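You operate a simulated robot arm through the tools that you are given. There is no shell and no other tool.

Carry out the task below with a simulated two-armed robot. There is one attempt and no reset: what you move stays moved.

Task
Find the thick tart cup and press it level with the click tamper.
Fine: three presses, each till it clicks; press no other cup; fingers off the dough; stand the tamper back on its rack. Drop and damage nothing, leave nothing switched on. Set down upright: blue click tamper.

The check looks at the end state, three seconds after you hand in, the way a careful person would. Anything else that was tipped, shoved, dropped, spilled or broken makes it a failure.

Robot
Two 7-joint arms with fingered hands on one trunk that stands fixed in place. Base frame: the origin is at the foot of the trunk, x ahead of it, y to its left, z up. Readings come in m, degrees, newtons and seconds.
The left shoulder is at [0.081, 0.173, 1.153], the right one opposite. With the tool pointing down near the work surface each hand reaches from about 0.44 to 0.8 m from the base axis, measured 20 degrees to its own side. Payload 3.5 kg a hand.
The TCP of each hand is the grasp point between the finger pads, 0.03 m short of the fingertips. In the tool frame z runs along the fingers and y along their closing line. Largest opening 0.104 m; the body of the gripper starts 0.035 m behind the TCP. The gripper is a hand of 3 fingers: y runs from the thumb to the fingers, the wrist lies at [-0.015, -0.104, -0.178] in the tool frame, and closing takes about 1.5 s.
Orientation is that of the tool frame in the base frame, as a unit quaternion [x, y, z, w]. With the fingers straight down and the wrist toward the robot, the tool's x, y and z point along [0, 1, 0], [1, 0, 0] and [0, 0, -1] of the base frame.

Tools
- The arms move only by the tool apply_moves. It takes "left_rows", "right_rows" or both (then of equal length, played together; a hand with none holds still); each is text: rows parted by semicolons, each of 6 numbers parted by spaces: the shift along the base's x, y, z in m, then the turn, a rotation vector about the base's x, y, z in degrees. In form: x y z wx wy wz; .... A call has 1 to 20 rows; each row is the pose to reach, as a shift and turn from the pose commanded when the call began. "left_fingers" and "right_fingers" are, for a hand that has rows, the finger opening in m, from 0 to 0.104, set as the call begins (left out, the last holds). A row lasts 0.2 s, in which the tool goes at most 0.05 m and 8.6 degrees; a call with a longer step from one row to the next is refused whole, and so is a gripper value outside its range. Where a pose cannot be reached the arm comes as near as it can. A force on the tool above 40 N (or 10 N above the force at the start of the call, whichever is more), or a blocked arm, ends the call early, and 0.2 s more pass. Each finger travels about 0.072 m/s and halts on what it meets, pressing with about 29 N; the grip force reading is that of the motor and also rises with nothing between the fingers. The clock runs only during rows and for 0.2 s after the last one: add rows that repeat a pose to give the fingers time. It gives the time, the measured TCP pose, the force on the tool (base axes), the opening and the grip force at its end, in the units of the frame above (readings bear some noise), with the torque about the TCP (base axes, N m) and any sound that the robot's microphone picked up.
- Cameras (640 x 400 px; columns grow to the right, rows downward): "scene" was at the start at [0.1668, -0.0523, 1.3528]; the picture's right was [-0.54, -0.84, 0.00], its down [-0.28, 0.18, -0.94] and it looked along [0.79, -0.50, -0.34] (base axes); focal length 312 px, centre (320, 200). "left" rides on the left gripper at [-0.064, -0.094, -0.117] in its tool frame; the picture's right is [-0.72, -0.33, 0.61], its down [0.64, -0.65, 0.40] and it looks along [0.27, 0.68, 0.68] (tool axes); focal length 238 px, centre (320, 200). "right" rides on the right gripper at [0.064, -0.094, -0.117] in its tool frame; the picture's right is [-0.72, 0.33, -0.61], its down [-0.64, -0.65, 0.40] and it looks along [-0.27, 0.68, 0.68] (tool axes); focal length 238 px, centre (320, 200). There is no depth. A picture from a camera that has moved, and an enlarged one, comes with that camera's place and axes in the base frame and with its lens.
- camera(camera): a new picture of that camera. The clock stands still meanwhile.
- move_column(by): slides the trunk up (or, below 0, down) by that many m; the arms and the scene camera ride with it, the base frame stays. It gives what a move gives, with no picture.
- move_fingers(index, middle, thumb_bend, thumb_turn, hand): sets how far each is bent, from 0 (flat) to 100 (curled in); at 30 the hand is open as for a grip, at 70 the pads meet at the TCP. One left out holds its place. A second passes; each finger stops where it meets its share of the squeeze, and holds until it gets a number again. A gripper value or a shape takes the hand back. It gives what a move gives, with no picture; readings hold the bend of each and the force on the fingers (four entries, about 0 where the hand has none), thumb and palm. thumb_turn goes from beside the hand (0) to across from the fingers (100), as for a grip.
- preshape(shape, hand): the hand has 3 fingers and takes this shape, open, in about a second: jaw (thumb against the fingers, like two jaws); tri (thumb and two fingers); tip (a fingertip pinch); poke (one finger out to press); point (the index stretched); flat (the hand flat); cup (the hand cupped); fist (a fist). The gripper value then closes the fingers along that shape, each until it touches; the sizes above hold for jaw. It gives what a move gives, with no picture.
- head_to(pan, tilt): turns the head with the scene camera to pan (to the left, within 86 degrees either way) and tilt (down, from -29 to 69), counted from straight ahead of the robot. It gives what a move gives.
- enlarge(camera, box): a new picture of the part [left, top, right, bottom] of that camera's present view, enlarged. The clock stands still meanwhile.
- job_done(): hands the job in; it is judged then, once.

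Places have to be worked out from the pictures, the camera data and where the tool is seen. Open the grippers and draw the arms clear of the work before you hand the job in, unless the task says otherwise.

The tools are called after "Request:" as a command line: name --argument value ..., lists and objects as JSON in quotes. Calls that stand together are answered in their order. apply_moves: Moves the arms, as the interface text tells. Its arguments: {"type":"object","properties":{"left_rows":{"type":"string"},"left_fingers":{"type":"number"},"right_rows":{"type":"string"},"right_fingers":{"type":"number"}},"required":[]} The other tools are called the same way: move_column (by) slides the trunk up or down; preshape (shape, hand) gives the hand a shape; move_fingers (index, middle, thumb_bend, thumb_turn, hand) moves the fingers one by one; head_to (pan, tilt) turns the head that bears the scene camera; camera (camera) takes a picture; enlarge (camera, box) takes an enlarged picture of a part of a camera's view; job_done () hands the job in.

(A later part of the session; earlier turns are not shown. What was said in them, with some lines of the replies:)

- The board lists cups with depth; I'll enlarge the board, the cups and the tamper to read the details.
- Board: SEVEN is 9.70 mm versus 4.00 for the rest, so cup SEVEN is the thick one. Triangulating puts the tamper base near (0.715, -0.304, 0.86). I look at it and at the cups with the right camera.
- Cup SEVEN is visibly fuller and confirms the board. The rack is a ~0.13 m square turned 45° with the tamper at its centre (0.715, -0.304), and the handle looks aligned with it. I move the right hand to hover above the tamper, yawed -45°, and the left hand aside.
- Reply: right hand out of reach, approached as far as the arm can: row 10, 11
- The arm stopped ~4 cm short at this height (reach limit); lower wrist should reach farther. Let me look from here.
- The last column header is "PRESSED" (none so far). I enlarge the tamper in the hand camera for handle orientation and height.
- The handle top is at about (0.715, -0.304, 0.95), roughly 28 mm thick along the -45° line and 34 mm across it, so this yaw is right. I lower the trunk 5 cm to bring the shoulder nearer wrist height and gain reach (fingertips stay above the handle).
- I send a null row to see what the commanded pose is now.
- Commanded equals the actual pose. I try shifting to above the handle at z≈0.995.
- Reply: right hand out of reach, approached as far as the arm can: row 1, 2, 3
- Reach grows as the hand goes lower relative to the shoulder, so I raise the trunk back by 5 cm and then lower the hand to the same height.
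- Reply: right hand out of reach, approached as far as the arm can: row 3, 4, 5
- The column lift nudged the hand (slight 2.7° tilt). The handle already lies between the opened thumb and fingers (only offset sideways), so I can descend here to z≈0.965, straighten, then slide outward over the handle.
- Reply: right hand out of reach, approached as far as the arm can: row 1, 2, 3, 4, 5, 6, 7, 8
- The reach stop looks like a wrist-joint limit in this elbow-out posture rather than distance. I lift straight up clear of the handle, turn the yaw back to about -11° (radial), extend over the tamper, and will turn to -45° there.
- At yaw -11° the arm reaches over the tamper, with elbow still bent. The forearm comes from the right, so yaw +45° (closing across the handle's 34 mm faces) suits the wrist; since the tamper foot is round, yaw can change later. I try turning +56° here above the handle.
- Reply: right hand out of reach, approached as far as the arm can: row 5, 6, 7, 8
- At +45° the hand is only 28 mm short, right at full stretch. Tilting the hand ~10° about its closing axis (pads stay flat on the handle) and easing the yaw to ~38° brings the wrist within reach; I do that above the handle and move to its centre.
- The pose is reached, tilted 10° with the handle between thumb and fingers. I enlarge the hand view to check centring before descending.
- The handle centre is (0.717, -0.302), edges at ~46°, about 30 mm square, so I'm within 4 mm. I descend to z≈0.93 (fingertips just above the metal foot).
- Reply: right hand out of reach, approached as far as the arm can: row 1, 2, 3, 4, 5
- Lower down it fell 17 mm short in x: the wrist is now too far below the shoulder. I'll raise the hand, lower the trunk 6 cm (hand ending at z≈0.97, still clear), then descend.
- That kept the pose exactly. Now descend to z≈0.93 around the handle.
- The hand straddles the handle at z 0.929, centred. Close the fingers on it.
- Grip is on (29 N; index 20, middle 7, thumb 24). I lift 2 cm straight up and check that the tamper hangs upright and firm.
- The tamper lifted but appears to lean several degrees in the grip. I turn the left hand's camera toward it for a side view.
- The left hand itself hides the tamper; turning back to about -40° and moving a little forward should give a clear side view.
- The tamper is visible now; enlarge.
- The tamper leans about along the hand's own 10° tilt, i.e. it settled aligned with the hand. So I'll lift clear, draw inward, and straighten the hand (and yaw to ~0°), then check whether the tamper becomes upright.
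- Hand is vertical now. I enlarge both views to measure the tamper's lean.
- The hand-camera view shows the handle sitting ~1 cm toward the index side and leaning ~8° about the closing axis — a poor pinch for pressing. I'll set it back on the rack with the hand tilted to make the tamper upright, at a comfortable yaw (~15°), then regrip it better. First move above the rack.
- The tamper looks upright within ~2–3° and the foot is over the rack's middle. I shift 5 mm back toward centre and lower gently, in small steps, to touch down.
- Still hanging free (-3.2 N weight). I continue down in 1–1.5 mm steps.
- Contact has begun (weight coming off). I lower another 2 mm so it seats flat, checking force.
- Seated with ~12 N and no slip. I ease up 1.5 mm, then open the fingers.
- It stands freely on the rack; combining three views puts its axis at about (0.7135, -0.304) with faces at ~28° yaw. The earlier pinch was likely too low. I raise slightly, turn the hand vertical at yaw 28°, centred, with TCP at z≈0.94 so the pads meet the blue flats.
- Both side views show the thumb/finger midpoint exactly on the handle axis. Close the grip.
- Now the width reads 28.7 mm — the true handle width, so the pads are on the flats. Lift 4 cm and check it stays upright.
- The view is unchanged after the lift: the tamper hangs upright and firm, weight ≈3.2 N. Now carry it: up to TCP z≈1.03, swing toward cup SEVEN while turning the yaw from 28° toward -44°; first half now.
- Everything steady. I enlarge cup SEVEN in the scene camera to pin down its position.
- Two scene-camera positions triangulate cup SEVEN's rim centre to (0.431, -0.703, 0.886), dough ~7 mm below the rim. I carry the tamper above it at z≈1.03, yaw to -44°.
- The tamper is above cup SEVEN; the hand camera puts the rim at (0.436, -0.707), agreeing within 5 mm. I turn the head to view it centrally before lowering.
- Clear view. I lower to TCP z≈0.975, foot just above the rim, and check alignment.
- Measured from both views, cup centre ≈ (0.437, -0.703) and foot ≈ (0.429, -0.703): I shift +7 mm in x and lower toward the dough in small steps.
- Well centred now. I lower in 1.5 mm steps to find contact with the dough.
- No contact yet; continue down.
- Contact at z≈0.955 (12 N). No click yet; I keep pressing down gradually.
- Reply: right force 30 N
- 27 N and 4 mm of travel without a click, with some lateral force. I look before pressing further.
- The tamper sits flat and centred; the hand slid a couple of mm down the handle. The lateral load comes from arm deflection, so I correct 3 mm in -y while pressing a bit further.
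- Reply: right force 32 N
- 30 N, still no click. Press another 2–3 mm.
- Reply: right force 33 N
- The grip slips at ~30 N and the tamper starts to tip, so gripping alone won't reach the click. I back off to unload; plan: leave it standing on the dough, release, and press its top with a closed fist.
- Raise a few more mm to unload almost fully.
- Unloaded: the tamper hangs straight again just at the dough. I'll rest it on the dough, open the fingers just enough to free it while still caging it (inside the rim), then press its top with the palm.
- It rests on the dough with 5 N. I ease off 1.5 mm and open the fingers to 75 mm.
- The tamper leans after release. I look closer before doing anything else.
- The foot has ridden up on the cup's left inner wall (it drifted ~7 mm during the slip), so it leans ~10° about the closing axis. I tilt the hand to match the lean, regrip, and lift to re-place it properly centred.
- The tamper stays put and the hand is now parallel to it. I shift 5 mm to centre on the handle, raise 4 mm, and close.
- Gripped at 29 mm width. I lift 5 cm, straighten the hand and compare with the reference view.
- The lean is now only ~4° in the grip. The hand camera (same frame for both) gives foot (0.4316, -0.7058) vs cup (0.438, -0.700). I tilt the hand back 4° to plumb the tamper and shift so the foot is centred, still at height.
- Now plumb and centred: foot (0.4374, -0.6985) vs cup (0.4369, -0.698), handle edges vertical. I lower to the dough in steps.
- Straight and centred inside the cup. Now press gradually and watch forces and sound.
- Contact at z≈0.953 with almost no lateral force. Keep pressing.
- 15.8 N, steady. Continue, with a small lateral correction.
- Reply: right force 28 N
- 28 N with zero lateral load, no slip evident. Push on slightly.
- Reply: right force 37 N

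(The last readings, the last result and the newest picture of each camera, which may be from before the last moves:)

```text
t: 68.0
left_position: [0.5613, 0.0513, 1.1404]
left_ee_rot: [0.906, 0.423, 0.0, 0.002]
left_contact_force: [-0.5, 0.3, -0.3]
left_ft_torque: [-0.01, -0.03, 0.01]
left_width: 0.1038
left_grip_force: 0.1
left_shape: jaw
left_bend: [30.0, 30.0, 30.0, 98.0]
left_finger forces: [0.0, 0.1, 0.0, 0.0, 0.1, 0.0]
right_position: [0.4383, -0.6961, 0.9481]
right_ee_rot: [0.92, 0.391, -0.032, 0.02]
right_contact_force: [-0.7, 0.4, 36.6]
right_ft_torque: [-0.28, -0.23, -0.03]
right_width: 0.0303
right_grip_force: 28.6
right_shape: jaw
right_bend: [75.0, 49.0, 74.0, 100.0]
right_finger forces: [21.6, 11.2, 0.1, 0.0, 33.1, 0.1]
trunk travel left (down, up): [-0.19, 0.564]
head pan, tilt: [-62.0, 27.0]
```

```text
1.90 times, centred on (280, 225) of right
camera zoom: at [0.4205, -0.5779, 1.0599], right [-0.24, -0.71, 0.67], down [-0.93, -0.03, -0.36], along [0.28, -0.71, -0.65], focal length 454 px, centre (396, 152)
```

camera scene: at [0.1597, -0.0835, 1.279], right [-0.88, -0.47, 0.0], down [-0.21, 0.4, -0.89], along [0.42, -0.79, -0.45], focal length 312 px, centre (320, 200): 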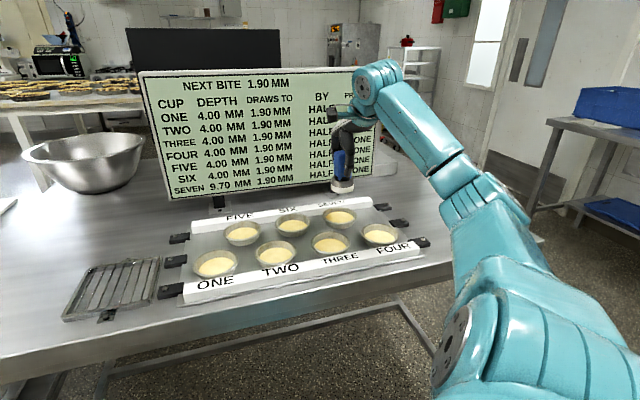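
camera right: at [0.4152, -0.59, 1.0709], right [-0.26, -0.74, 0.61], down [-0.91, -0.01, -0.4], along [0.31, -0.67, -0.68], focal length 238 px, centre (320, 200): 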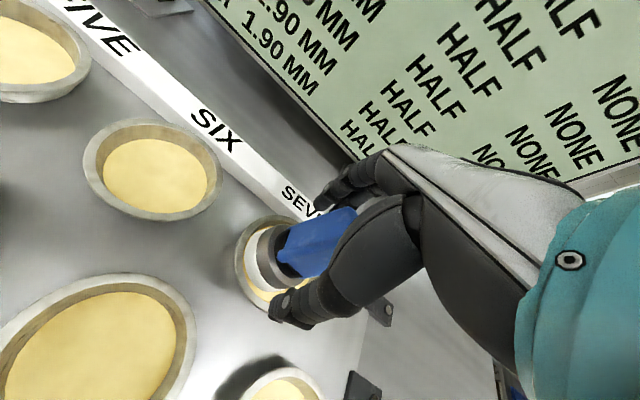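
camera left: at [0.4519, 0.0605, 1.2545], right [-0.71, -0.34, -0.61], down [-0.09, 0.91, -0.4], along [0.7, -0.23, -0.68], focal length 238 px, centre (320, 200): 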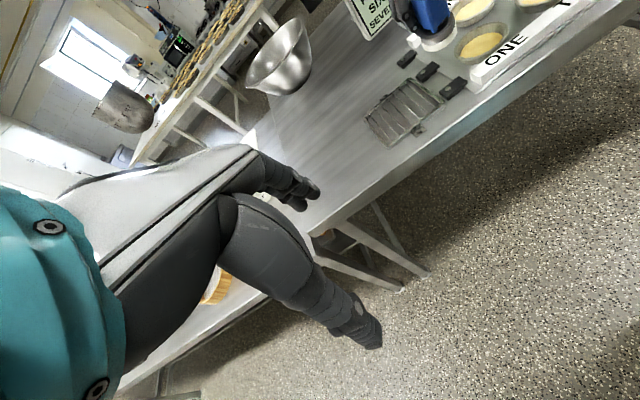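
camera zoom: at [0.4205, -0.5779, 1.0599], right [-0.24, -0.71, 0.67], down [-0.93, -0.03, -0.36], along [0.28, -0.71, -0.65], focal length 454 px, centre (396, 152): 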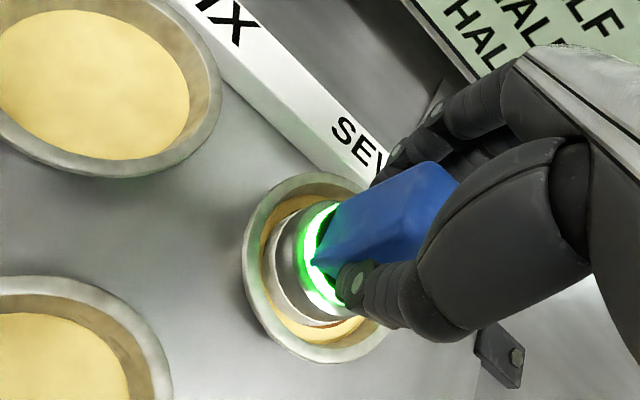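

A green ring lit up on the tamper at 36.6 N. I check the board for a change before going on.

Request:
camera --camera "scene"

Request:
enlarge --camera "scene" --box '[135, 60, 395, 205]'

```text
taken
camera scene: at [0.1571, -0.0795, 1.2798], right [-0.88, -0.47, 0.0], down [-0.21, 0.4, -0.89], along [0.42, -0.79, -0.45], focal length 312 px, centre (320, 200)
```

scene: 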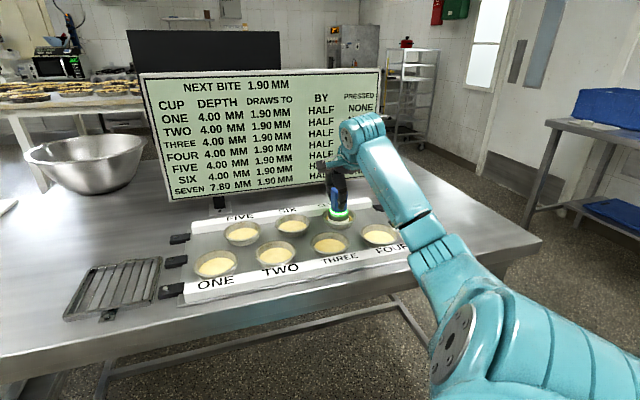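

```text
2.46 times, centred on (265, 132) of scene
camera zoom: at [0.1571, -0.0795, 1.2798], right [-0.88, -0.47, 0.0], down [-0.21, 0.4, -0.89], along [0.42, -0.79, -0.45], focal length 768 px, centre (455, 366)
```

zoom: 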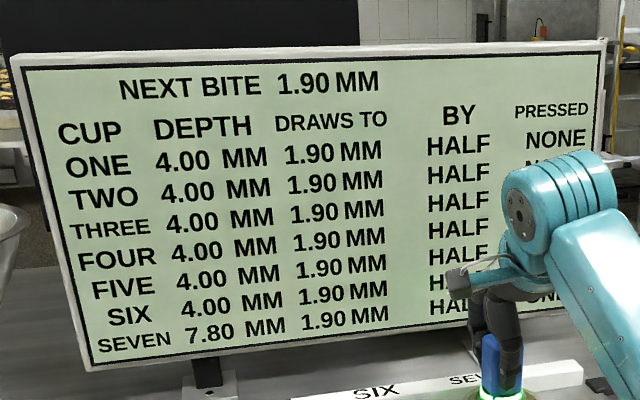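

First press registered: SEVEN now reads 7.80 mm (one 1.90 mm bite). I raise to unload fully so the tamper re-arms.

Request:
apply_moves --right_rows "0 0 0.003 0 0 0; 0 0 0.006 0 0 0; 0 0 0.009 0 0 0; 0 0 0.012 0 0 0; 0 0 0.012 0 0 0"

Request:
enlarge --camera "scene" --box '[135, 60, 395, 205]'

Request:
enlarge --camera "scene" --box '[310, 140, 370, 240]'

Request:
enlarge --camera "right" --box '[160, 120, 400, 330]'

```text
t: 69.2
left_position: [0.5641, 0.0477, 1.1374]
left_ee_rot: [0.906, 0.422, 0.0, 0.0]
left_contact_force: [0.0, -0.6, -0.2]
left_ft_torque: [0.0, 0.03, -0.04]
left_width: 0.1038
left_grip_force: 0.0
left_shape: jaw
left_bend: [30.0, 30.0, 30.0, 98.0]
left_finger forces: [0.0, 0.0, 0.1, 0.1, 0.0, 0.0]
right_position: [0.4399, -0.6965, 0.9513]
right_ee_rot: [0.919, 0.392, -0.035, 0.011]
right_contact_force: [0.1, -1.4, -0.7]
right_ft_torque: [-0.09, -0.09, -0.01]
right_width: 0.0294
right_grip_force: 28.8
right_shape: jaw
right_bend: [75.0, 49.0, 74.0, 100.0]
right_finger forces: [18.3, 8.8, 0.0, 0.1, 25.8, 0.0]
trunk travel left (down, up): [-0.19, 0.564]
head pan, tilt: [-62.0, 27.0]
```

```text
2.46 times, centred on (265, 132) of scene
camera zoom: at [0.1597, -0.0835, 1.2788], right [-0.88, -0.47, 0.0], down [-0.21, 0.4, -0.89], along [0.42, -0.79, -0.45], focal length 768 px, centre (455, 366)
```

zoom: 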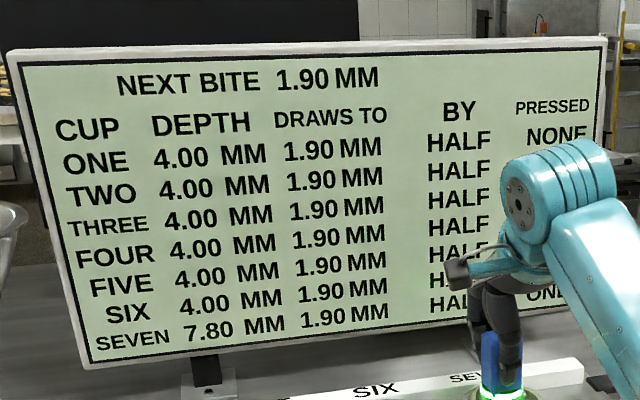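

```text
4.00 times, centred on (340, 190) of scene
camera zoom: at [0.1597, -0.0835, 1.2788], right [-0.88, -0.47, 0.0], down [-0.21, 0.4, -0.89], along [0.42, -0.79, -0.45], focal length 1247 px, centre (240, 240)
```

zoom: 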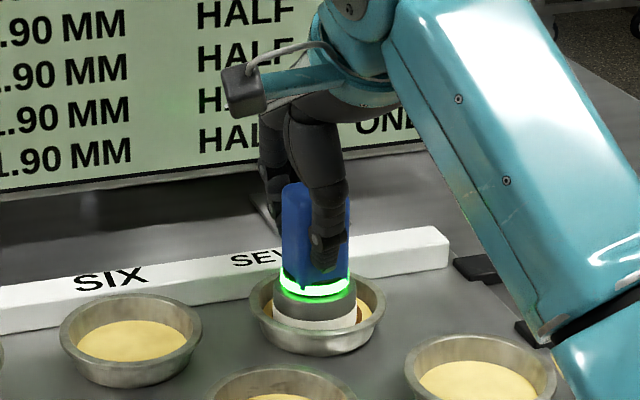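

```text
1.90 times, centred on (280, 225) of right
camera zoom: at [0.4229, -0.58, 1.0648], right [-0.23, -0.71, 0.66], down [-0.94, -0.03, -0.35], along [0.27, -0.7, -0.66], focal length 454 px, centre (396, 152)
```

zoom: 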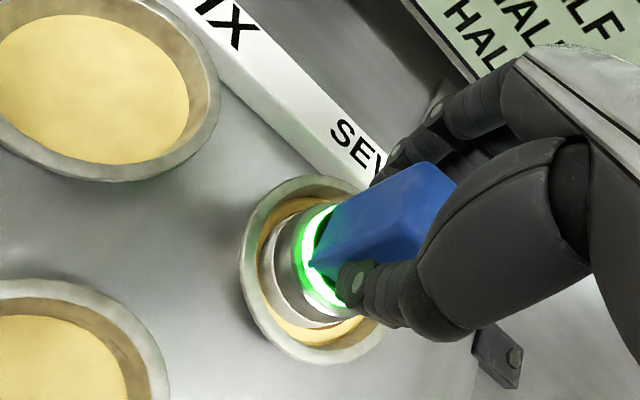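

Nearly unloaded but the ring is still lit. I lift it 6 mm clear of the dough and see if it resets.

Request:
apply_moves --right_rows "0 0 0.003 0 0 0; 0 0 0.006 0 0 0; 0 0 0.006 0 0 0; 0 0 0.006 0 0 0"

Request:
enlarge --camera "scene" --box '[310, 140, 370, 240]'

Request:
enlarge --camera "right" --box '[160, 120, 400, 330]'

```text
t: 70.2
left_position: [0.5633, 0.0488, 1.1386]
left_ee_rot: [0.906, 0.423, 0.0, -0.001]
left_contact_force: [0.2, 0.4, 0.1]
left_ft_torque: [0.03, 0.02, 0.04]
left_width: 0.1038
left_grip_force: 0.0
left_shape: jaw
left_bend: [30.0, 30.0, 30.0, 98.0]
left_finger forces: [0.0, 0.0, 0.0, 0.0, 0.1, 0.0]
right_position: [0.4406, -0.6977, 0.9596]
right_ee_rot: [0.919, 0.392, -0.033, 0.014]
right_contact_force: [-0.6, 0.2, -2.8]
right_ft_torque: [0.03, -0.03, -0.01]
right_width: 0.0296
right_grip_force: 29.1
right_shape: jaw
right_bend: [74.0, 49.0, 74.0, 100.0]
right_finger forces: [17.7, 8.4, 0.0, 0.1, 26.0, 0.1]
trunk travel left (down, up): [-0.19, 0.564]
head pan, tilt: [-62.0, 27.0]
```

```text
4.00 times, centred on (340, 190) of scene
camera zoom: at [0.1597, -0.0835, 1.279], right [-0.88, -0.47, 0.0], down [-0.21, 0.4, -0.89], along [0.42, -0.79, -0.45], focal length 1247 px, centre (240, 240)
```

zoom: 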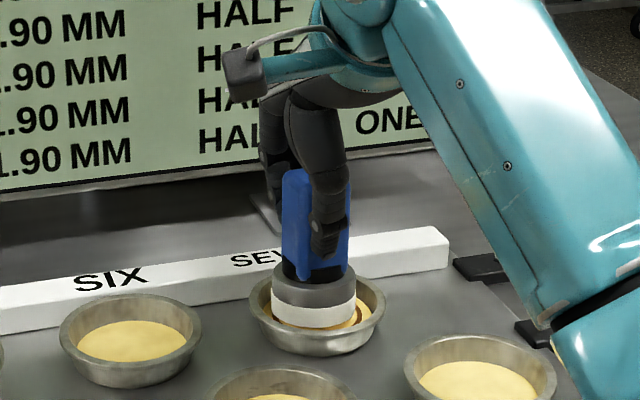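

```text
1.90 times, centred on (280, 225) of right
camera zoom: at [0.4228, -0.5804, 1.0729], right [-0.23, -0.71, 0.66], down [-0.93, -0.03, -0.36], along [0.27, -0.7, -0.66], focal length 454 px, centre (396, 152)
```

zoom: 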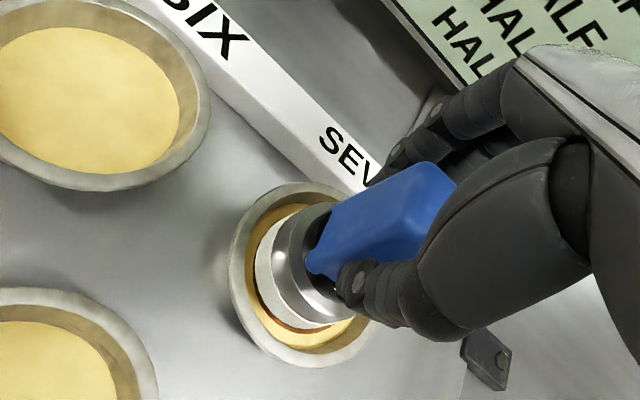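

The ring went out: it's re-armed and there's a clean imprint. Second press: lower and load progressively.

Request:
apply_moves --right_rows "-0.0005 0.0005 -0.003 0 0 0; -0.001 0.001 -0.006 0 0 0; -0.001 0.001 -0.008 0 0 0; -0.001 0.001 -0.01 0 0 0; -0.001 0.001 -0.0115 0 0 0; -0.001 0.001 -0.013 0 0 0"

```text
t: 71.6
left_position: [0.564, 0.0496, 1.1383]
left_ee_rot: [0.906, 0.423, 0.0, 0.0]
left_contact_force: [-0.1, 1.1, -0.4]
left_ft_torque: [0.01, 0.04, -0.03]
left_width: 0.1038
left_grip_force: 0.1
left_shape: jaw
left_bend: [30.0, 30.0, 30.0, 98.0]
left_finger forces: [0.0, 0.0, 0.1, 0.1, 0.0, 0.0]
right_position: [0.4388, -0.6962, 0.9509]
right_ee_rot: [0.92, 0.391, -0.032, 0.017]
right_contact_force: [-2.6, 1.3, 10.3]
right_ft_torque: [-0.14, -0.06, -0.04]
right_width: 0.0294
right_grip_force: 29.5
right_shape: jaw
right_bend: [75.0, 49.0, 74.0, 100.0]
right_finger forces: [17.6, 9.0, 0.0, 0.0, 29.5, 0.0]
trunk travel left (down, up): [-0.19, 0.564]
head pan, tilt: [-62.0, 27.0]
```

10 N. Continue.

Request:
apply_moves --right_rows "-0.0003 0 -0.001 0 0 0; -0.0005 0 -0.002 0 0 0; -0.0005 0 -0.003 0 0 0; -0.0005 0 -0.004 0 0 0"

```text
t: 72.6
left_position: [0.5623, 0.0516, 1.1387]
left_ee_rot: [0.907, 0.422, 0.0, 0.001]
left_contact_force: [0.3, -0.7, 0.0]
left_ft_torque: [0.0, -0.02, -0.01]
left_width: 0.1038
left_grip_force: 0.0
left_shape: jaw
left_bend: [30.0, 30.0, 30.0, 98.0]
left_finger forces: [0.0, 0.0, 0.1, 0.1, 0.0, 0.1]
right_position: [0.4376, -0.6963, 0.9475]
right_ee_rot: [0.92, 0.391, -0.031, 0.019]
right_contact_force: [2.2, 0.0, 30.4]
right_ft_torque: [-0.36, -0.26, 0.01]
right_width: 0.0305
right_grip_force: 29.2
right_shape: jaw
right_bend: [75.0, 49.0, 74.0, 100.0]
right_finger forces: [21.2, 11.3, 0.0, 0.1, 30.2, 0.0]
trunk travel left (down, up): [-0.19, 0.564]
head pan, tilt: [-62.0, 27.0]
```

30 N, lateral balanced. One more small push toward the click.

Request:
apply_moves --right_rows "0 0 -0.0008 0 0 0; 0 0 -0.0015 0 0 0; 0 0 -0.0015 0 0 0"

Request:
enlarge --camera "scene" --box '[135, 60, 395, 205]'

Request:
enlarge --camera "scene" --box '[310, 140, 370, 240]'

```text
t: 73.4
left_position: [0.5616, 0.0526, 1.139]
left_ee_rot: [0.906, 0.423, 0.0, 0.002]
left_contact_force: [0.4, -0.2, 0.1]
left_ft_torque: [0.03, -0.01, 0.0]
left_width: 0.1033
left_grip_force: 0.0
left_shape: jaw
left_bend: [30.0, 30.0, 30.0, 98.0]
left_finger forces: [0.0, 0.1, 0.1, 0.0, 0.0, 0.0]
right_position: [0.437, -0.695, 0.9475]
right_ee_rot: [0.92, 0.391, -0.031, 0.02]
right_contact_force: [1.8, -1.4, 36.6]
right_ft_torque: [-0.32, -0.26, -0.05]
right_width: 0.0309
right_grip_force: 29.0
right_shape: jaw
right_bend: [75.0, 49.0, 74.0, 100.0]
right_finger forces: [21.8, 11.6, 0.1, 0.0, 31.4, 0.0]
trunk travel left (down, up): [-0.19, 0.564]
head pan, tilt: [-62.0, 27.0]
```

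```text
2.46 times, centred on (265, 132) of scene
camera zoom: at [0.1573, -0.0796, 1.2797], right [-0.88, -0.47, 0.0], down [-0.21, 0.4, -0.89], along [0.42, -0.79, -0.45], focal length 768 px, centre (455, 366)
```

zoom: 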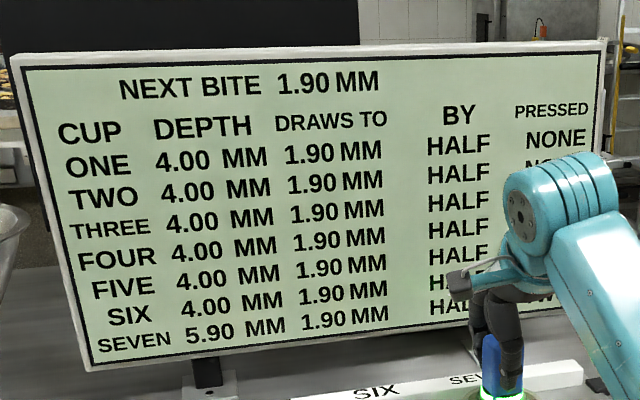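

```text
4.00 times, centred on (340, 190) of scene
camera zoom: at [0.1573, -0.0796, 1.2797], right [-0.88, -0.47, 0.0], down [-0.21, 0.4, -0.89], along [0.42, -0.79, -0.45], focal length 1247 px, centre (240, 240)
```

zoom: 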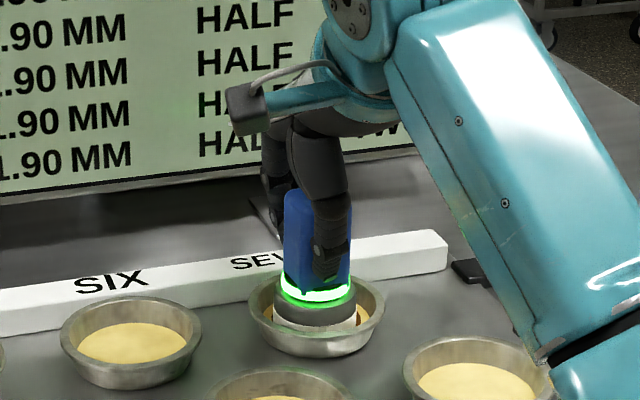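

Second press registered: SEVEN 5.90 mm. I lift fully clear to re-arm.

Request:
apply_moves --right_rows "0 0 0.003 0 0 0; 0.0005 0 0.006 0 0 0; 0.001 0 0.009 0 0 0; 0.001 0 0.012 0 0 0; 0.001 0 0.015 0 0 0; 0.001 0 0.018 0 0 0; 0.001 0 0.018 0 0 0"

Request:
enlarge --camera "scene" --box '[310, 140, 370, 240]'

Request:
enlarge --camera "right" --box '[160, 120, 400, 330]'

```text
t: 75.0
left_position: [0.563, 0.0485, 1.1377]
left_ee_rot: [0.906, 0.423, -0.001, 0.001]
left_contact_force: [-0.2, 0.0, -0.7]
left_ft_torque: [0.0, -0.02, 0.01]
left_width: 0.1034
left_grip_force: 0.1
left_shape: jaw
left_bend: [30.0, 30.0, 30.0, 98.0]
left_finger forces: [0.1, 0.0, 0.0, 0.1, 0.1, 0.1]
right_position: [0.4388, -0.6961, 0.9592]
right_ee_rot: [0.92, 0.391, -0.033, 0.013]
right_contact_force: [-0.5, 0.0, -3.0]
right_ft_torque: [0.05, -0.02, -0.01]
right_width: 0.0296
right_grip_force: 28.8
right_shape: jaw
right_bend: [74.0, 49.0, 74.0, 100.0]
right_finger forces: [17.7, 8.5, 0.1, 0.0, 26.3, 0.0]
trunk travel left (down, up): [-0.19, 0.564]
head pan, tilt: [-62.0, 27.0]
```

```text
4.00 times, centred on (340, 190) of scene
camera zoom: at [0.1597, -0.0835, 1.279], right [-0.88, -0.47, 0.0], down [-0.21, 0.4, -0.89], along [0.42, -0.79, -0.45], focal length 1247 px, centre (240, 240)
```

zoom: 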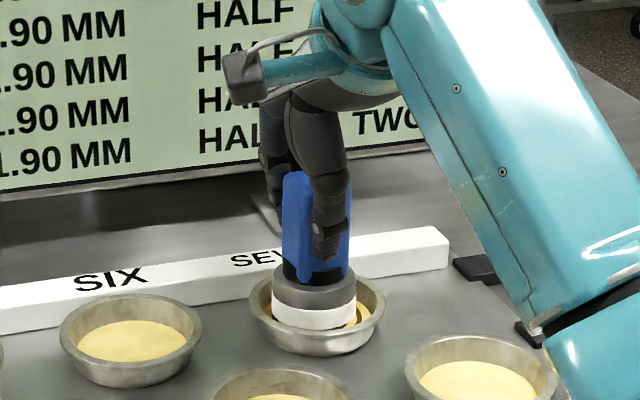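

```text
1.90 times, centred on (280, 225) of right
camera zoom: at [0.4223, -0.5796, 1.0717], right [-0.23, -0.71, 0.66], down [-0.93, -0.03, -0.36], along [0.27, -0.7, -0.66], focal length 454 px, centre (396, 152)
```

zoom: 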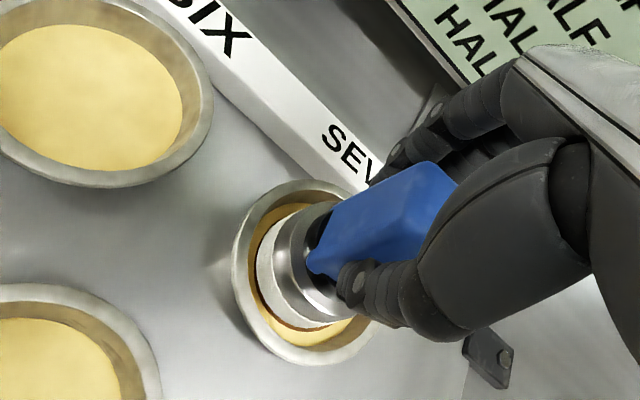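

Board shows "TWO" for SEVEN, ring off and re-armed. Third press.

Request:
apply_moves --right_rows "-0.0005 0.0003 -0.003 0 0 0; -0.0005 0.0005 -0.006 0 0 0; -0.0005 0.0005 -0.009 0 0 0; -0.0005 0.0005 -0.011 0 0 0; -0.0005 0.0005 -0.0125 0 0 0; -0.0005 0.0005 -0.014 0 0 0; -0.0005 0.0005 -0.015 0 0 0"

```text
t: 76.6
left_position: [0.5633, 0.0503, 1.1388]
left_ee_rot: [0.906, 0.423, 0.001, 0.001]
left_contact_force: [-0.4, -0.1, 0.9]
left_ft_torque: [-0.02, 0.04, 0.01]
left_width: 0.1036
left_grip_force: 0.0
left_shape: jaw
left_bend: [30.0, 30.0, 30.0, 98.0]
left_finger forces: [0.0, 0.0, 0.0, 0.0, 0.1, 0.1]
right_position: [0.4381, -0.6965, 0.9482]
right_ee_rot: [0.92, 0.391, -0.032, 0.018]
right_contact_force: [-1.9, 0.8, 16.1]
right_ft_torque: [-0.18, -0.11, -0.01]
right_width: 0.0302
right_grip_force: 28.9
right_shape: jaw
right_bend: [75.0, 49.0, 74.0, 100.0]
right_finger forces: [18.4, 9.7, 0.1, 0.1, 30.3, 0.0]
trunk travel left (down, up): [-0.19, 0.564]
head pan, tilt: [-62.0, 27.0]
```

16 N, balanced. Continue.

Request:
apply_moves --right_rows "-0.0003 0 -0.001 0 0 0; -0.0005 0 -0.002 0 0 0; -0.0005 0 -0.003 0 0 0; -0.0005 0 -0.0035 0 0 0"

```text
t: 77.6
left_position: [0.5612, 0.0515, 1.1387]
left_ee_rot: [0.906, 0.423, 0.0, 0.003]
left_contact_force: [0.0, 0.3, -0.5]
left_ft_torque: [-0.01, 0.0, -0.03]
left_width: 0.1033
left_grip_force: 0.0
left_shape: jaw
left_bend: [30.0, 30.0, 30.0, 98.0]
left_finger forces: [0.0, 0.0, 0.0, 0.0, 0.0, 0.1]
right_position: [0.4358, -0.695, 0.9469]
right_ee_rot: [0.92, 0.391, -0.03, 0.02]
right_contact_force: [2.9, -2.7, 36.0]
right_ft_torque: [-0.36, -0.29, 0.0]
right_width: 0.0314
right_grip_force: 29.3
right_shape: jaw
right_bend: [75.0, 48.0, 75.0, 100.0]
right_finger forces: [22.1, 11.8, 0.0, 0.1, 30.3, 0.0]
trunk travel left (down, up): [-0.19, 0.564]
head pan, tilt: [-62.0, 27.0]
```

Force is 36 N; check whether it clicked before moving anything.

Request:
enlarge --camera "scene" --box '[135, 60, 395, 205]'

Request:
enlarge --camera "scene" --box '[310, 140, 370, 240]'

```text
2.46 times, centred on (265, 132) of scene
camera zoom: at [0.1575, -0.0797, 1.2798], right [-0.88, -0.47, 0.0], down [-0.21, 0.4, -0.89], along [0.42, -0.79, -0.45], focal length 768 px, centre (455, 366)
```

zoom: 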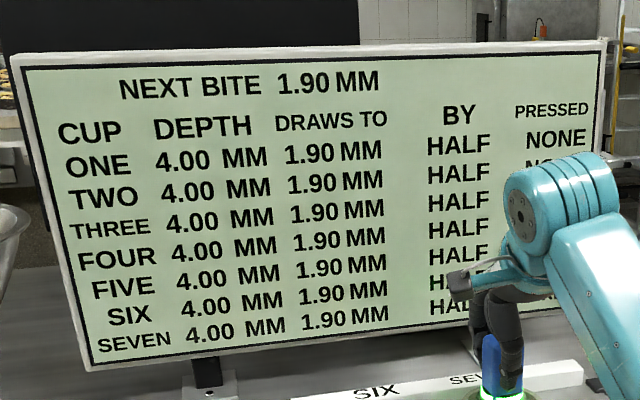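

```text
4.00 times, centred on (340, 190) of scene
camera zoom: at [0.1575, -0.0797, 1.2798], right [-0.88, -0.47, 0.0], down [-0.21, 0.4, -0.89], along [0.42, -0.79, -0.45], focal length 1247 px, centre (240, 240)
```

zoom: 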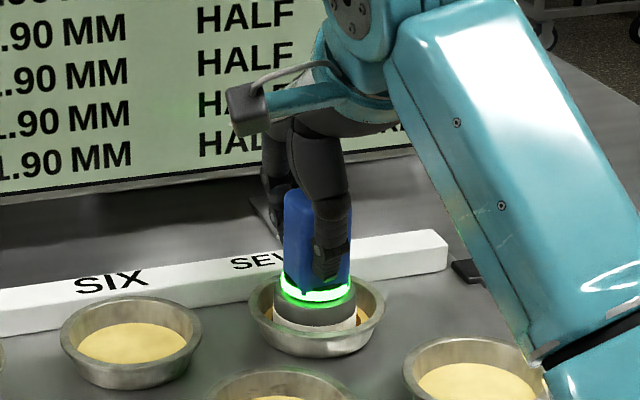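

Third press registered: SEVEN reads 4.00 mm like the others. Now lift the tamper straight up out of the cup.

Request:
apply_moves --right_rows "0 0 0.003 0 0 0; 0.0005 0 0.006 0 0 0; 0.001 0 0.009 0 0 0; 0.001 0 0.013 0 0 0; 0.001 0 0.018 0 0 0; 0.001 0 0.03 0 0 0; 0.001 0 0.05 0 0 0; 0.001 0 0.07 0 0 0; 0.001 0 0.09 0 0 0; 0.001 0 0.09 0 0 0"

Request:
camera --camera "scene"

Request:
camera --camera "right"

```text
t: 79.8
left_position: [0.5631, 0.0488, 1.1382]
left_ee_rot: [0.906, 0.423, 0.001, -0.001]
left_contact_force: [-0.4, 0.8, 0.3]
left_ft_torque: [0.04, 0.01, 0.01]
left_width: 0.1034
left_grip_force: 0.1
left_shape: jaw
left_bend: [30.0, 30.0, 30.0, 98.0]
left_finger forces: [0.0, 0.1, 0.0, 0.0, 0.0, 0.1]
right_position: [0.4407, -0.6964, 1.0308]
right_ee_rot: [0.92, 0.391, -0.033, 0.014]
right_contact_force: [-0.3, 0.4, -3.0]
right_ft_torque: [0.01, -0.02, 0.02]
right_width: 0.0301
right_grip_force: 29.5
right_shape: jaw
right_bend: [74.0, 49.0, 75.0, 100.0]
right_finger forces: [17.6, 8.8, 0.0, 0.0, 26.4, 0.0]
trunk travel left (down, up): [-0.19, 0.564]
head pan, tilt: [-62.0, 27.0]
```

```text
taken
camera scene: at [0.1598, -0.0836, 1.279], right [-0.88, -0.47, 0.0], down [-0.21, 0.4, -0.89], along [0.42, -0.79, -0.45], focal length 312 px, centre (320, 200)
```

scene: 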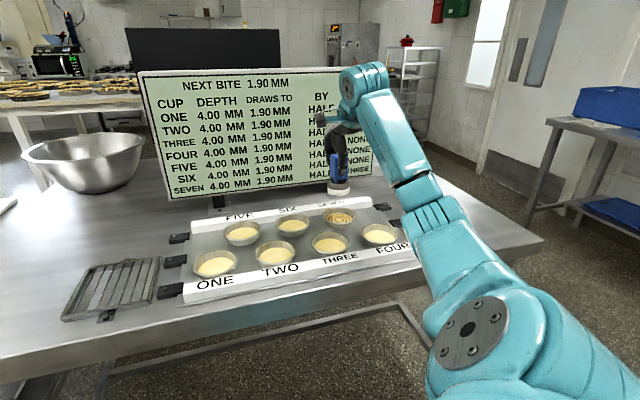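

```text
taken
camera right: at [0.4238, -0.579, 1.1439], right [-0.23, -0.71, 0.66], down [-0.93, -0.03, -0.36], along [0.27, -0.7, -0.66], focal length 238 px, centre (320, 200)
```

right: 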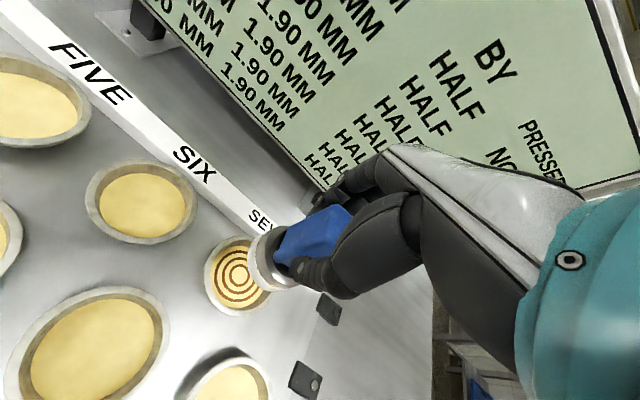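

Board shows THREE for SEVEN at 4.00 mm, and the dough shows the press rings; the tamper's ring is off. Carry the tamper back toward the rack, reversing yaw, and turn the head back.

Request:
apply_moves --right_rows "0.02 0.029 0.005 0 0 5.2; 0.04 0.057 0.005 0 0 10.4; 0.06 0.086 0.005 0 0 15.6; 0.08 0.114 0.005 0 0 20.8; 0.1 0.143 0.005 0 0 26; 0.12 0.171 0.005 0 0 31.2; 0.14 0.2 0.005 0 0 36.4; 0.16 0.229 0.005 0 0 41.6; 0.18 0.257 0.005 0 0 46.8; 0.2 0.286 0.005 0 0 52; 0.22 0.314 0.005 0 0 57.2; 0.24 0.343 0.005 0 0 62.4; 0.255 0.37 0.005 0 0 67.6; 0.27 0.394 0.005 0 0 72; 0.27 0.394 0.005 0 0 72"

Request:
head_to --pan -27 --tilt 27

Request:
camera --camera "scene"

Request:
camera --camera "right"

Request:
enlarge --camera "left" --box '[335, 20, 455, 130]'

```text
t: 83.0
left_position: [0.5637, 0.0482, 1.1382]
left_ee_rot: [0.907, 0.422, 0.0, 0.001]
left_contact_force: [-0.3, -0.3, 0.4]
left_ft_torque: [0.02, -0.01, -0.03]
left_width: 0.1035
left_grip_force: 0.0
left_shape: jaw
left_bend: [30.0, 30.0, 30.0, 98.0]
left_finger forces: [0.0, 0.0, 0.0, 0.1, 0.0, 0.0]
right_position: [0.7102, -0.3004, 1.0373]
right_ee_rot: [0.513, 0.858, -0.018, 0.031]
right_contact_force: [0.1, 0.3, -2.2]
right_ft_torque: [-0.02, -0.02, 0.02]
right_width: 0.03
right_grip_force: 29.6
right_shape: jaw
right_bend: [74.0, 49.0, 75.0, 100.0]
right_finger forces: [17.7, 8.6, 0.1, 0.0, 26.2, 0.0]
trunk travel left (down, up): [-0.19, 0.564]
head pan, tilt: [-62.0, 27.0]
```

```text
t: 84.0
left_position: [0.564, 0.0487, 1.1382]
left_ee_rot: [0.906, 0.423, 0.0, 0.0]
left_contact_force: [-0.1, -0.4, -0.9]
left_ft_torque: [-0.02, 0.01, 0.0]
left_width: 0.1034
left_grip_force: 0.2
left_shape: jaw
left_bend: [30.0, 30.0, 30.0, 98.0]
left_finger forces: [0.0, 0.0, 0.1, 0.0, 0.0, 0.0]
right_position: [0.7099, -0.3008, 1.0376]
right_ee_rot: [0.514, 0.857, -0.018, 0.031]
right_contact_force: [0.3, 0.8, -4.1]
right_ft_torque: [0.01, 0.01, 0.0]
right_width: 0.0302
right_grip_force: 28.6
right_shape: jaw
right_bend: [74.0, 49.0, 75.0, 100.0]
right_finger forces: [17.7, 8.7, 0.0, 0.0, 26.3, 0.0]
trunk travel left (down, up): [-0.19, 0.564]
head pan, tilt: [-27.0, 27.0]
```

```text
taken
camera scene: at [0.1983, -0.0442, 1.279], right [-0.45, -0.89, 0.0], down [-0.4, 0.21, -0.89], along [0.79, -0.41, -0.45], focal length 312 px, centre (320, 200)
```

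scene: 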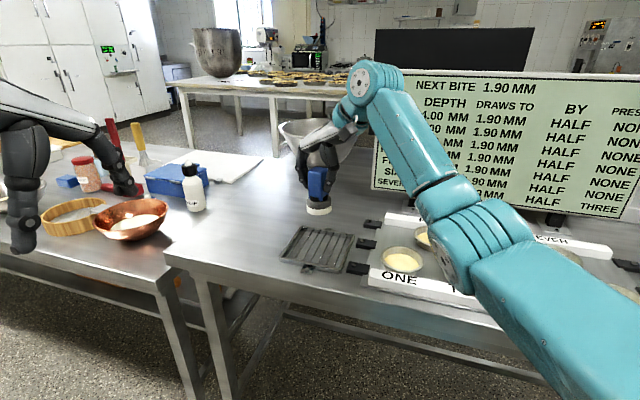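

```text
taken
camera right: at [0.5928, -0.2813, 1.1499], right [0.61, -0.44, 0.66], down [-0.26, -0.9, -0.36], along [0.75, 0.04, -0.66], focal length 238 px, centre (320, 200)
```

right: 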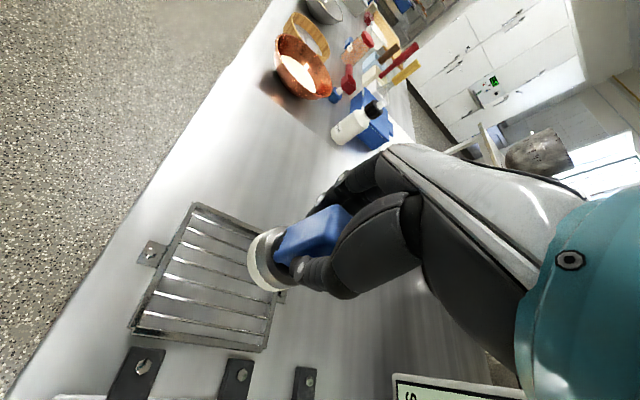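

```text
3.64 times, centred on (395, 75) of left
camera zoom: at [0.4517, 0.0606, 1.2546], right [-0.71, -0.34, -0.61], down [-0.09, 0.91, -0.4], along [0.7, -0.23, -0.68], focal length 867 px, centre (47, 654)
```

zoom: 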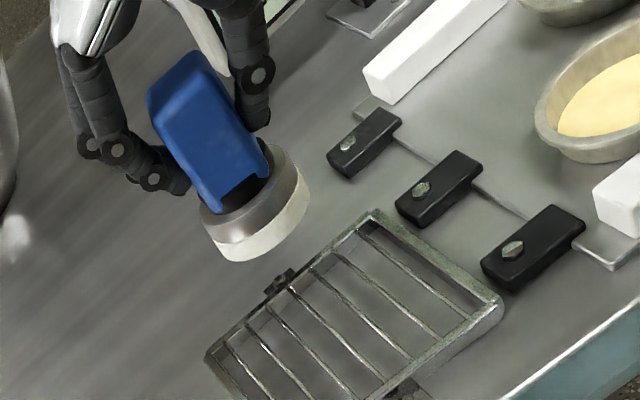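

The foot is over (0.711, -0.305), the rack's centre is (0.712, -0.302). I lower to just above touchdown.

Request:
apply_moves --right_rows "0.001 0.002 -0.02 0 0 0; 0.001 0.002 -0.04 0 0 0; 0.001 0.002 -0.06 0 0 0; 0.001 0.002 -0.075 0 0 0; 0.001 0.002 -0.085 0 0 0; 0.001 0.002 -0.089 0 0 0; 0.001 0.002 -0.089 0 0 0"

Request:
enlarge --camera "scene" --box '[270, 140, 370, 280]'

Request:
enlarge --camera "left" --box '[335, 50, 455, 150]'

Request:
enlarge --camera "right" --box '[160, 120, 400, 330]'

```text
t: 85.6
left_position: [0.5627, 0.0485, 1.1388]
left_ee_rot: [0.906, 0.422, 0.0, 0.0]
left_contact_force: [-0.2, 0.1, -0.4]
left_ft_torque: [-0.02, 0.01, 0.02]
left_width: 0.1035
left_grip_force: 0.1
left_shape: jaw
left_bend: [30.0, 30.0, 30.0, 98.0]
left_finger forces: [0.1, 0.0, 0.0, 0.0, 0.0, 0.1]
right_position: [0.709, -0.2998, 0.9489]
right_ee_rot: [0.514, 0.857, -0.018, 0.032]
right_contact_force: [-1.4, -0.9, 4.6]
right_ft_torque: [0.04, -0.05, 0.0]
right_width: 0.0298
right_grip_force: 29.8
right_shape: jaw
right_bend: [74.0, 49.0, 75.0, 100.0]
right_finger forces: [17.4, 8.8, 0.0, 0.0, 27.9, 0.0]
trunk travel left (down, up): [-0.19, 0.564]
head pan, tilt: [-27.0, 27.0]
```

```text
2.86 times, centred on (320, 210) of scene
camera zoom: at [0.1974, -0.0438, 1.2793], right [-0.45, -0.89, 0.0], down [-0.4, 0.21, -0.89], along [0.79, -0.4, -0.45], focal length 891 px, centre (320, 171)
```

zoom: 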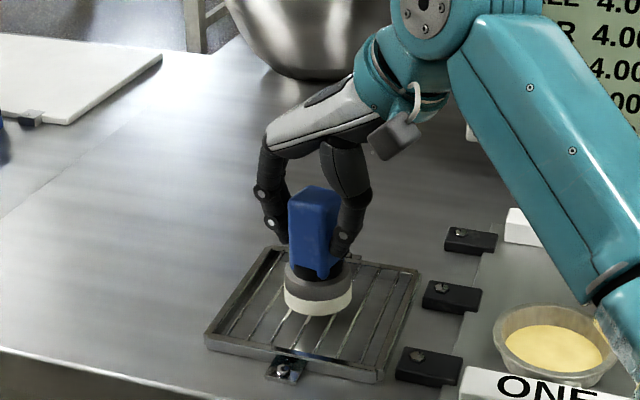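

```text
4.00 times, centred on (395, 100) of left
camera zoom: at [0.4508, 0.0608, 1.2551], right [-0.71, -0.34, -0.61], down [-0.09, 0.91, -0.4], along [0.7, -0.23, -0.68], focal length 953 px, centre (20, 600)
```

zoom: 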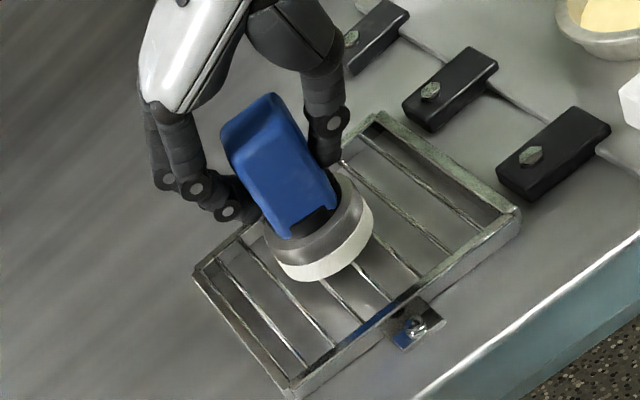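

```text
1.90 times, centred on (280, 225) of right
camera zoom: at [0.5929, -0.2816, 1.0611], right [0.6, -0.44, 0.66], down [-0.26, -0.9, -0.36], along [0.75, 0.04, -0.66], focal length 454 px, centre (396, 152)
```

zoom: 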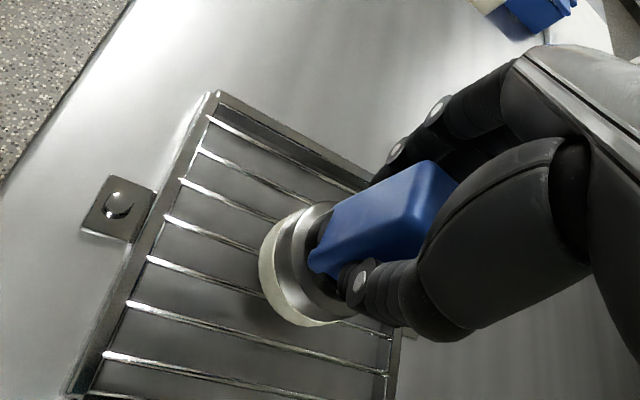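

It has touched down (4.6 N), centred and upright. I ease off 1 mm and open the fingers.

Request:
apply_moves --right_rows "0 0 0.001 0 0 0; 0 0 0.0015 0 0 0; 0 0 0.0015 0 0 0"

Request:
apply_moves --right_rows "0 0 0 0 0 0; 0 0 0 0 0 0; 0 0 0 0 0 0; 0 0 0 0 0 0; 0 0 0 0 0 0; 0 0 0 0 0 0; 0 0 0 0 0 0; 0 0 0 0 0 0" --right_fingers 0.104

Request:
enlarge --camera "scene" --box '[270, 140, 370, 280]'

Request:
enlarge --camera "left" --box '[335, 50, 455, 150]'

Request:
enlarge --camera "right" --box '[160, 120, 400, 330]'

```text
t: 86.4
left_position: [0.5641, 0.0488, 1.1391]
left_ee_rot: [0.906, 0.423, 0.001, 0.001]
left_contact_force: [0.2, 0.3, -0.5]
left_ft_torque: [0.02, 0.03, -0.02]
left_width: 0.1038
left_grip_force: 0.0
left_shape: jaw
left_bend: [30.0, 30.0, 30.0, 98.0]
left_finger forces: [0.0, 0.0, 0.1, 0.1, 0.0, 0.0]
right_position: [0.7097, -0.2992, 0.9499]
right_ee_rot: [0.514, 0.857, -0.018, 0.03]
right_contact_force: [-1.4, -1.5, 0.4]
right_ft_torque: [0.0, -0.03, 0.0]
right_width: 0.0301
right_grip_force: 28.9
right_shape: jaw
right_bend: [74.0, 49.0, 75.0, 100.0]
right_finger forces: [17.5, 8.9, 0.0, 0.0, 27.4, 0.0]
trunk travel left (down, up): [-0.19, 0.564]
head pan, tilt: [-27.0, 27.0]
```

```text
t: 88.2
left_position: [0.5635, 0.0485, 1.1383]
left_ee_rot: [0.906, 0.423, 0.0, 0.0]
left_contact_force: [-0.6, -0.2, 0.4]
left_ft_torque: [0.01, 0.02, 0.01]
left_width: 0.1036
left_grip_force: 0.0
left_shape: jaw
left_bend: [30.0, 30.0, 30.0, 98.0]
left_finger forces: [0.0, 0.0, 0.0, 0.0, 0.0, 0.0]
right_position: [0.7107, -0.3002, 0.9496]
right_ee_rot: [0.514, 0.857, -0.018, 0.03]
right_contact_force: [-0.6, -0.3, 0.0]
right_ft_torque: [0.0, -0.01, 0.04]
right_width: 0.1034
right_grip_force: 0.0
right_shape: jaw
right_bend: [30.0, 30.0, 30.0, 98.0]
right_finger forces: [0.0, 0.0, 0.0, 0.1, 0.0, 0.1]
trunk travel left (down, up): [-0.19, 0.564]
head pan, tilt: [-27.0, 27.0]
```

```text
2.86 times, centred on (320, 210) of scene
camera zoom: at [0.198, -0.044, 1.2791], right [-0.45, -0.89, 0.0], down [-0.4, 0.21, -0.89], along [0.79, -0.4, -0.45], focal length 891 px, centre (320, 171)
```

zoom: 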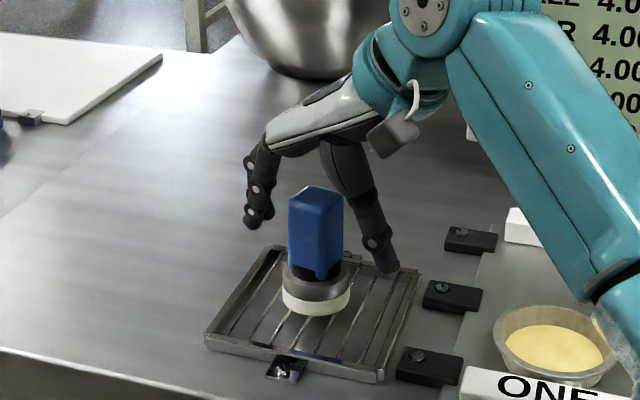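

```text
4.00 times, centred on (395, 100) of left
camera zoom: at [0.4514, 0.0607, 1.2547], right [-0.71, -0.34, -0.61], down [-0.09, 0.91, -0.4], along [0.7, -0.23, -0.68], focal length 953 px, centre (20, 600)
```

zoom: 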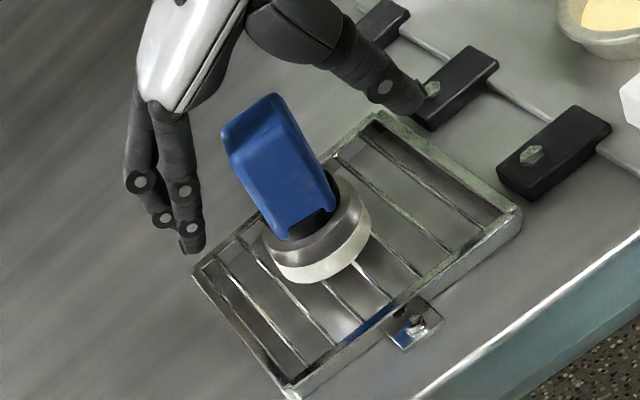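

```text
1.90 times, centred on (280, 225) of right
camera zoom: at [0.5937, -0.281, 1.0621], right [0.6, -0.44, 0.66], down [-0.26, -0.9, -0.36], along [0.75, 0.04, -0.66], focal length 454 px, centre (396, 152)
```

zoom: 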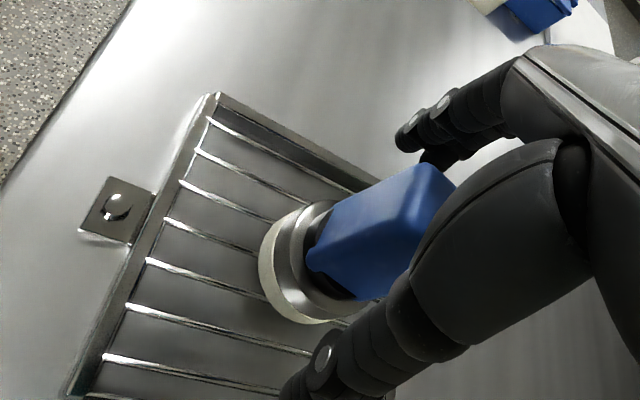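

The tamper stands free and upright, ring dark. I raise the hand straight up above the handle, then draw it back and up.

Request:
apply_moves --right_rows "0 0 0.015 0 0 0; 0 0 0.03 0 0 0; 0 0 0.05 0 0 0; 0 0 0.07 0 0 0; 0 0 0.08 0 0 0; -0.03 0 0.09 0 0 0; -0.06 0 0.105 0 0 0; -0.1 -0.01 0.12 0 0 0; -0.14 -0.02 0.14 0 0 0; -0.18 -0.03 0.16 0 0 0; -0.22 -0.05 0.18 0 0 0; -0.26 -0.07 0.2 0 0 0; -0.3 -0.08 0.22 0 0 0; -0.34 -0.09 0.24 0 0 0"

Request:
camera --camera "scene"

Request:
enlarge --camera "left" --box '[335, 50, 455, 150]'

```text
t: 91.2
left_position: [0.5633, 0.0498, 1.1373]
left_ee_rot: [0.906, 0.423, 0.0, 0.0]
left_contact_force: [0.3, 1.0, 0.1]
left_ft_torque: [0.03, 0.01, -0.03]
left_width: 0.104
left_grip_force: 0.1
left_shape: jaw
left_bend: [30.0, 30.0, 30.0, 98.0]
left_finger forces: [0.0, 0.1, 0.0, 0.0, 0.0, 0.0]
right_position: [0.3695, -0.3912, 1.1896]
right_ee_rot: [0.514, 0.857, -0.018, 0.031]
right_contact_force: [-0.3, 0.6, 1.1]
right_ft_torque: [-0.01, -0.01, -0.03]
right_width: 0.1036
right_grip_force: 0.0
right_shape: jaw
right_bend: [30.0, 30.0, 30.0, 98.0]
right_finger forces: [0.1, 0.0, 0.0, 0.0, 0.1, 0.1]
trunk travel left (down, up): [-0.19, 0.564]
head pan, tilt: [-27.0, 27.0]
```

```text
taken
camera scene: at [0.1973, -0.0439, 1.2793], right [-0.45, -0.89, 0.0], down [-0.4, 0.21, -0.89], along [0.79, -0.4, -0.45], focal length 312 px, centre (320, 200)
```

scene: 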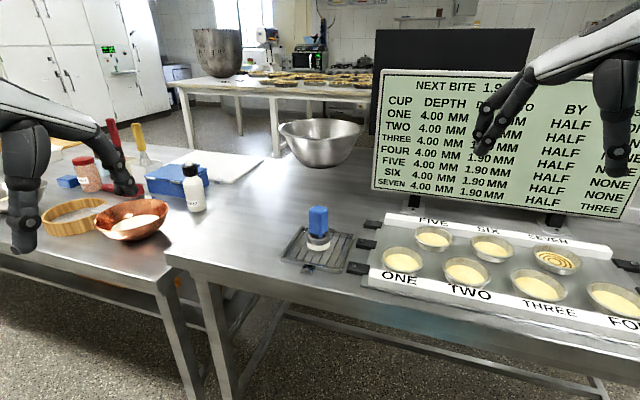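

```text
4.00 times, centred on (395, 100) of left
camera zoom: at [0.4506, 0.0608, 1.2552], right [-0.71, -0.34, -0.61], down [-0.09, 0.91, -0.4], along [0.7, -0.23, -0.68], focal length 953 px, centre (20, 600)
```

zoom: 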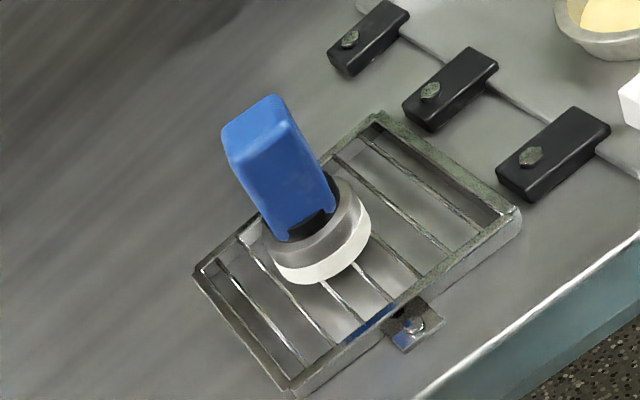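

Everything is in place: tamper upright on the rack, right arm clear. I take a last close look at the rack and the cups, and draw the left hand back a bit.

Request:
apply_moves --left_rows "-0.03 0 0.02 0 0 0; -0.06 0 0.04 0 0 0; -0.1 0 0.06 0 0 0; -0.1 0 0.06 0 0 0"

Request:
enlarge --camera "scene" --box '[270, 190, 370, 280]'

Request:
enlarge --camera "scene" --box '[350, 60, 640, 330]'

```text
t: 92.2
left_position: [0.4644, 0.0496, 1.1995]
left_ee_rot: [0.906, 0.423, 0.0, -0.001]
left_contact_force: [0.9, 0.2, -0.5]
left_ft_torque: [0.02, -0.02, 0.0]
left_width: 0.1036
left_grip_force: 0.1
left_shape: jaw
left_bend: [30.0, 30.0, 30.0, 98.0]
left_finger forces: [0.1, 0.1, 0.0, 0.1, 0.0, 0.0]
right_position: [0.3704, -0.3903, 1.189]
right_ee_rot: [0.514, 0.857, -0.019, 0.031]
right_contact_force: [-0.4, 0.8, 0.3]
right_ft_torque: [0.0, 0.01, -0.01]
right_width: 0.1039
right_grip_force: 0.0
right_shape: jaw
right_bend: [30.0, 30.0, 30.0, 98.0]
right_finger forces: [0.0, 0.0, 0.0, 0.1, 0.0, 0.1]
trunk travel left (down, up): [-0.19, 0.564]
head pan, tilt: [-27.0, 27.0]
```

```text
4.44 times, centred on (320, 235) of scene
camera zoom: at [0.1985, -0.044, 1.2789], right [-0.45, -0.89, 0.0], down [-0.4, 0.21, -0.89], along [0.79, -0.4, -0.45], focal length 1386 px, centre (320, 44)
```

zoom: 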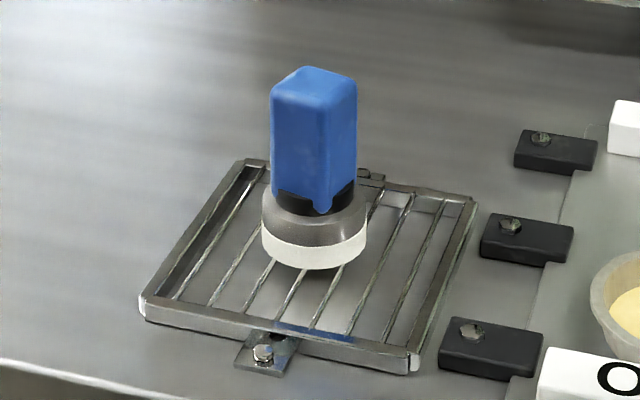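

```text
1.48 times, centred on (495, 195) of scene
camera zoom: at [0.1985, -0.044, 1.2789], right [-0.45, -0.89, 0.0], down [-0.4, 0.21, -0.89], along [0.79, -0.4, -0.45], focal length 462 px, centre (61, 207)
```

zoom: 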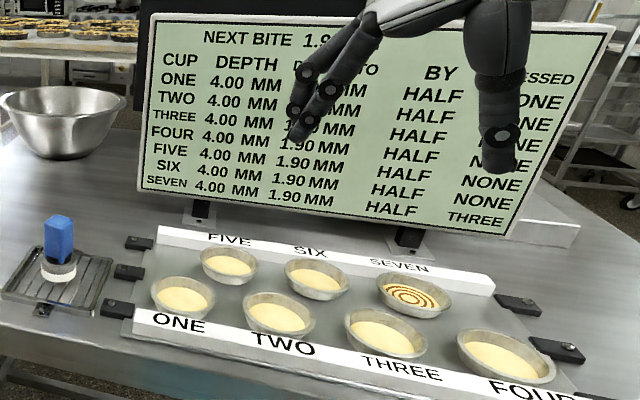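

The board reads SEVEN 4.00 mm, pressed THREE, with no presses showing on the other cups. The tamper is upright on its rack and unlit, and both hands are open and clear, so I hand in.

Request:
job_done

```text
The job is handed in.
```

I pressed the thick tart cup, SEVEN, three times with the click tamper, and it is now level with the others. The board went from 9.70 mm to 7.80, 5.90 and then 4.00 mm, and shows THREE presses for SEVEN. I saw none recorded for any other cup.

- **How the clicks were confirmed:** the microphone reported no sound. I went by the tamper's green ring, lit in the picture after each press, and the board dropping by 1.90 mm each time.
- **Failed first try:** before the counted presses I pushed on SEVEN to about 30 N and the grip slipped. The tamper leaned against the cup wall. I regripped it and centred it before pressing again. The board did not count that push.
- **End state:** the blue tamper stands upright on its rack with its ring dark, turned slightly from how it started. Both hands are open and drawn clear. Nothing was dropped, and the fingers stayed off the dough in every view I checked.
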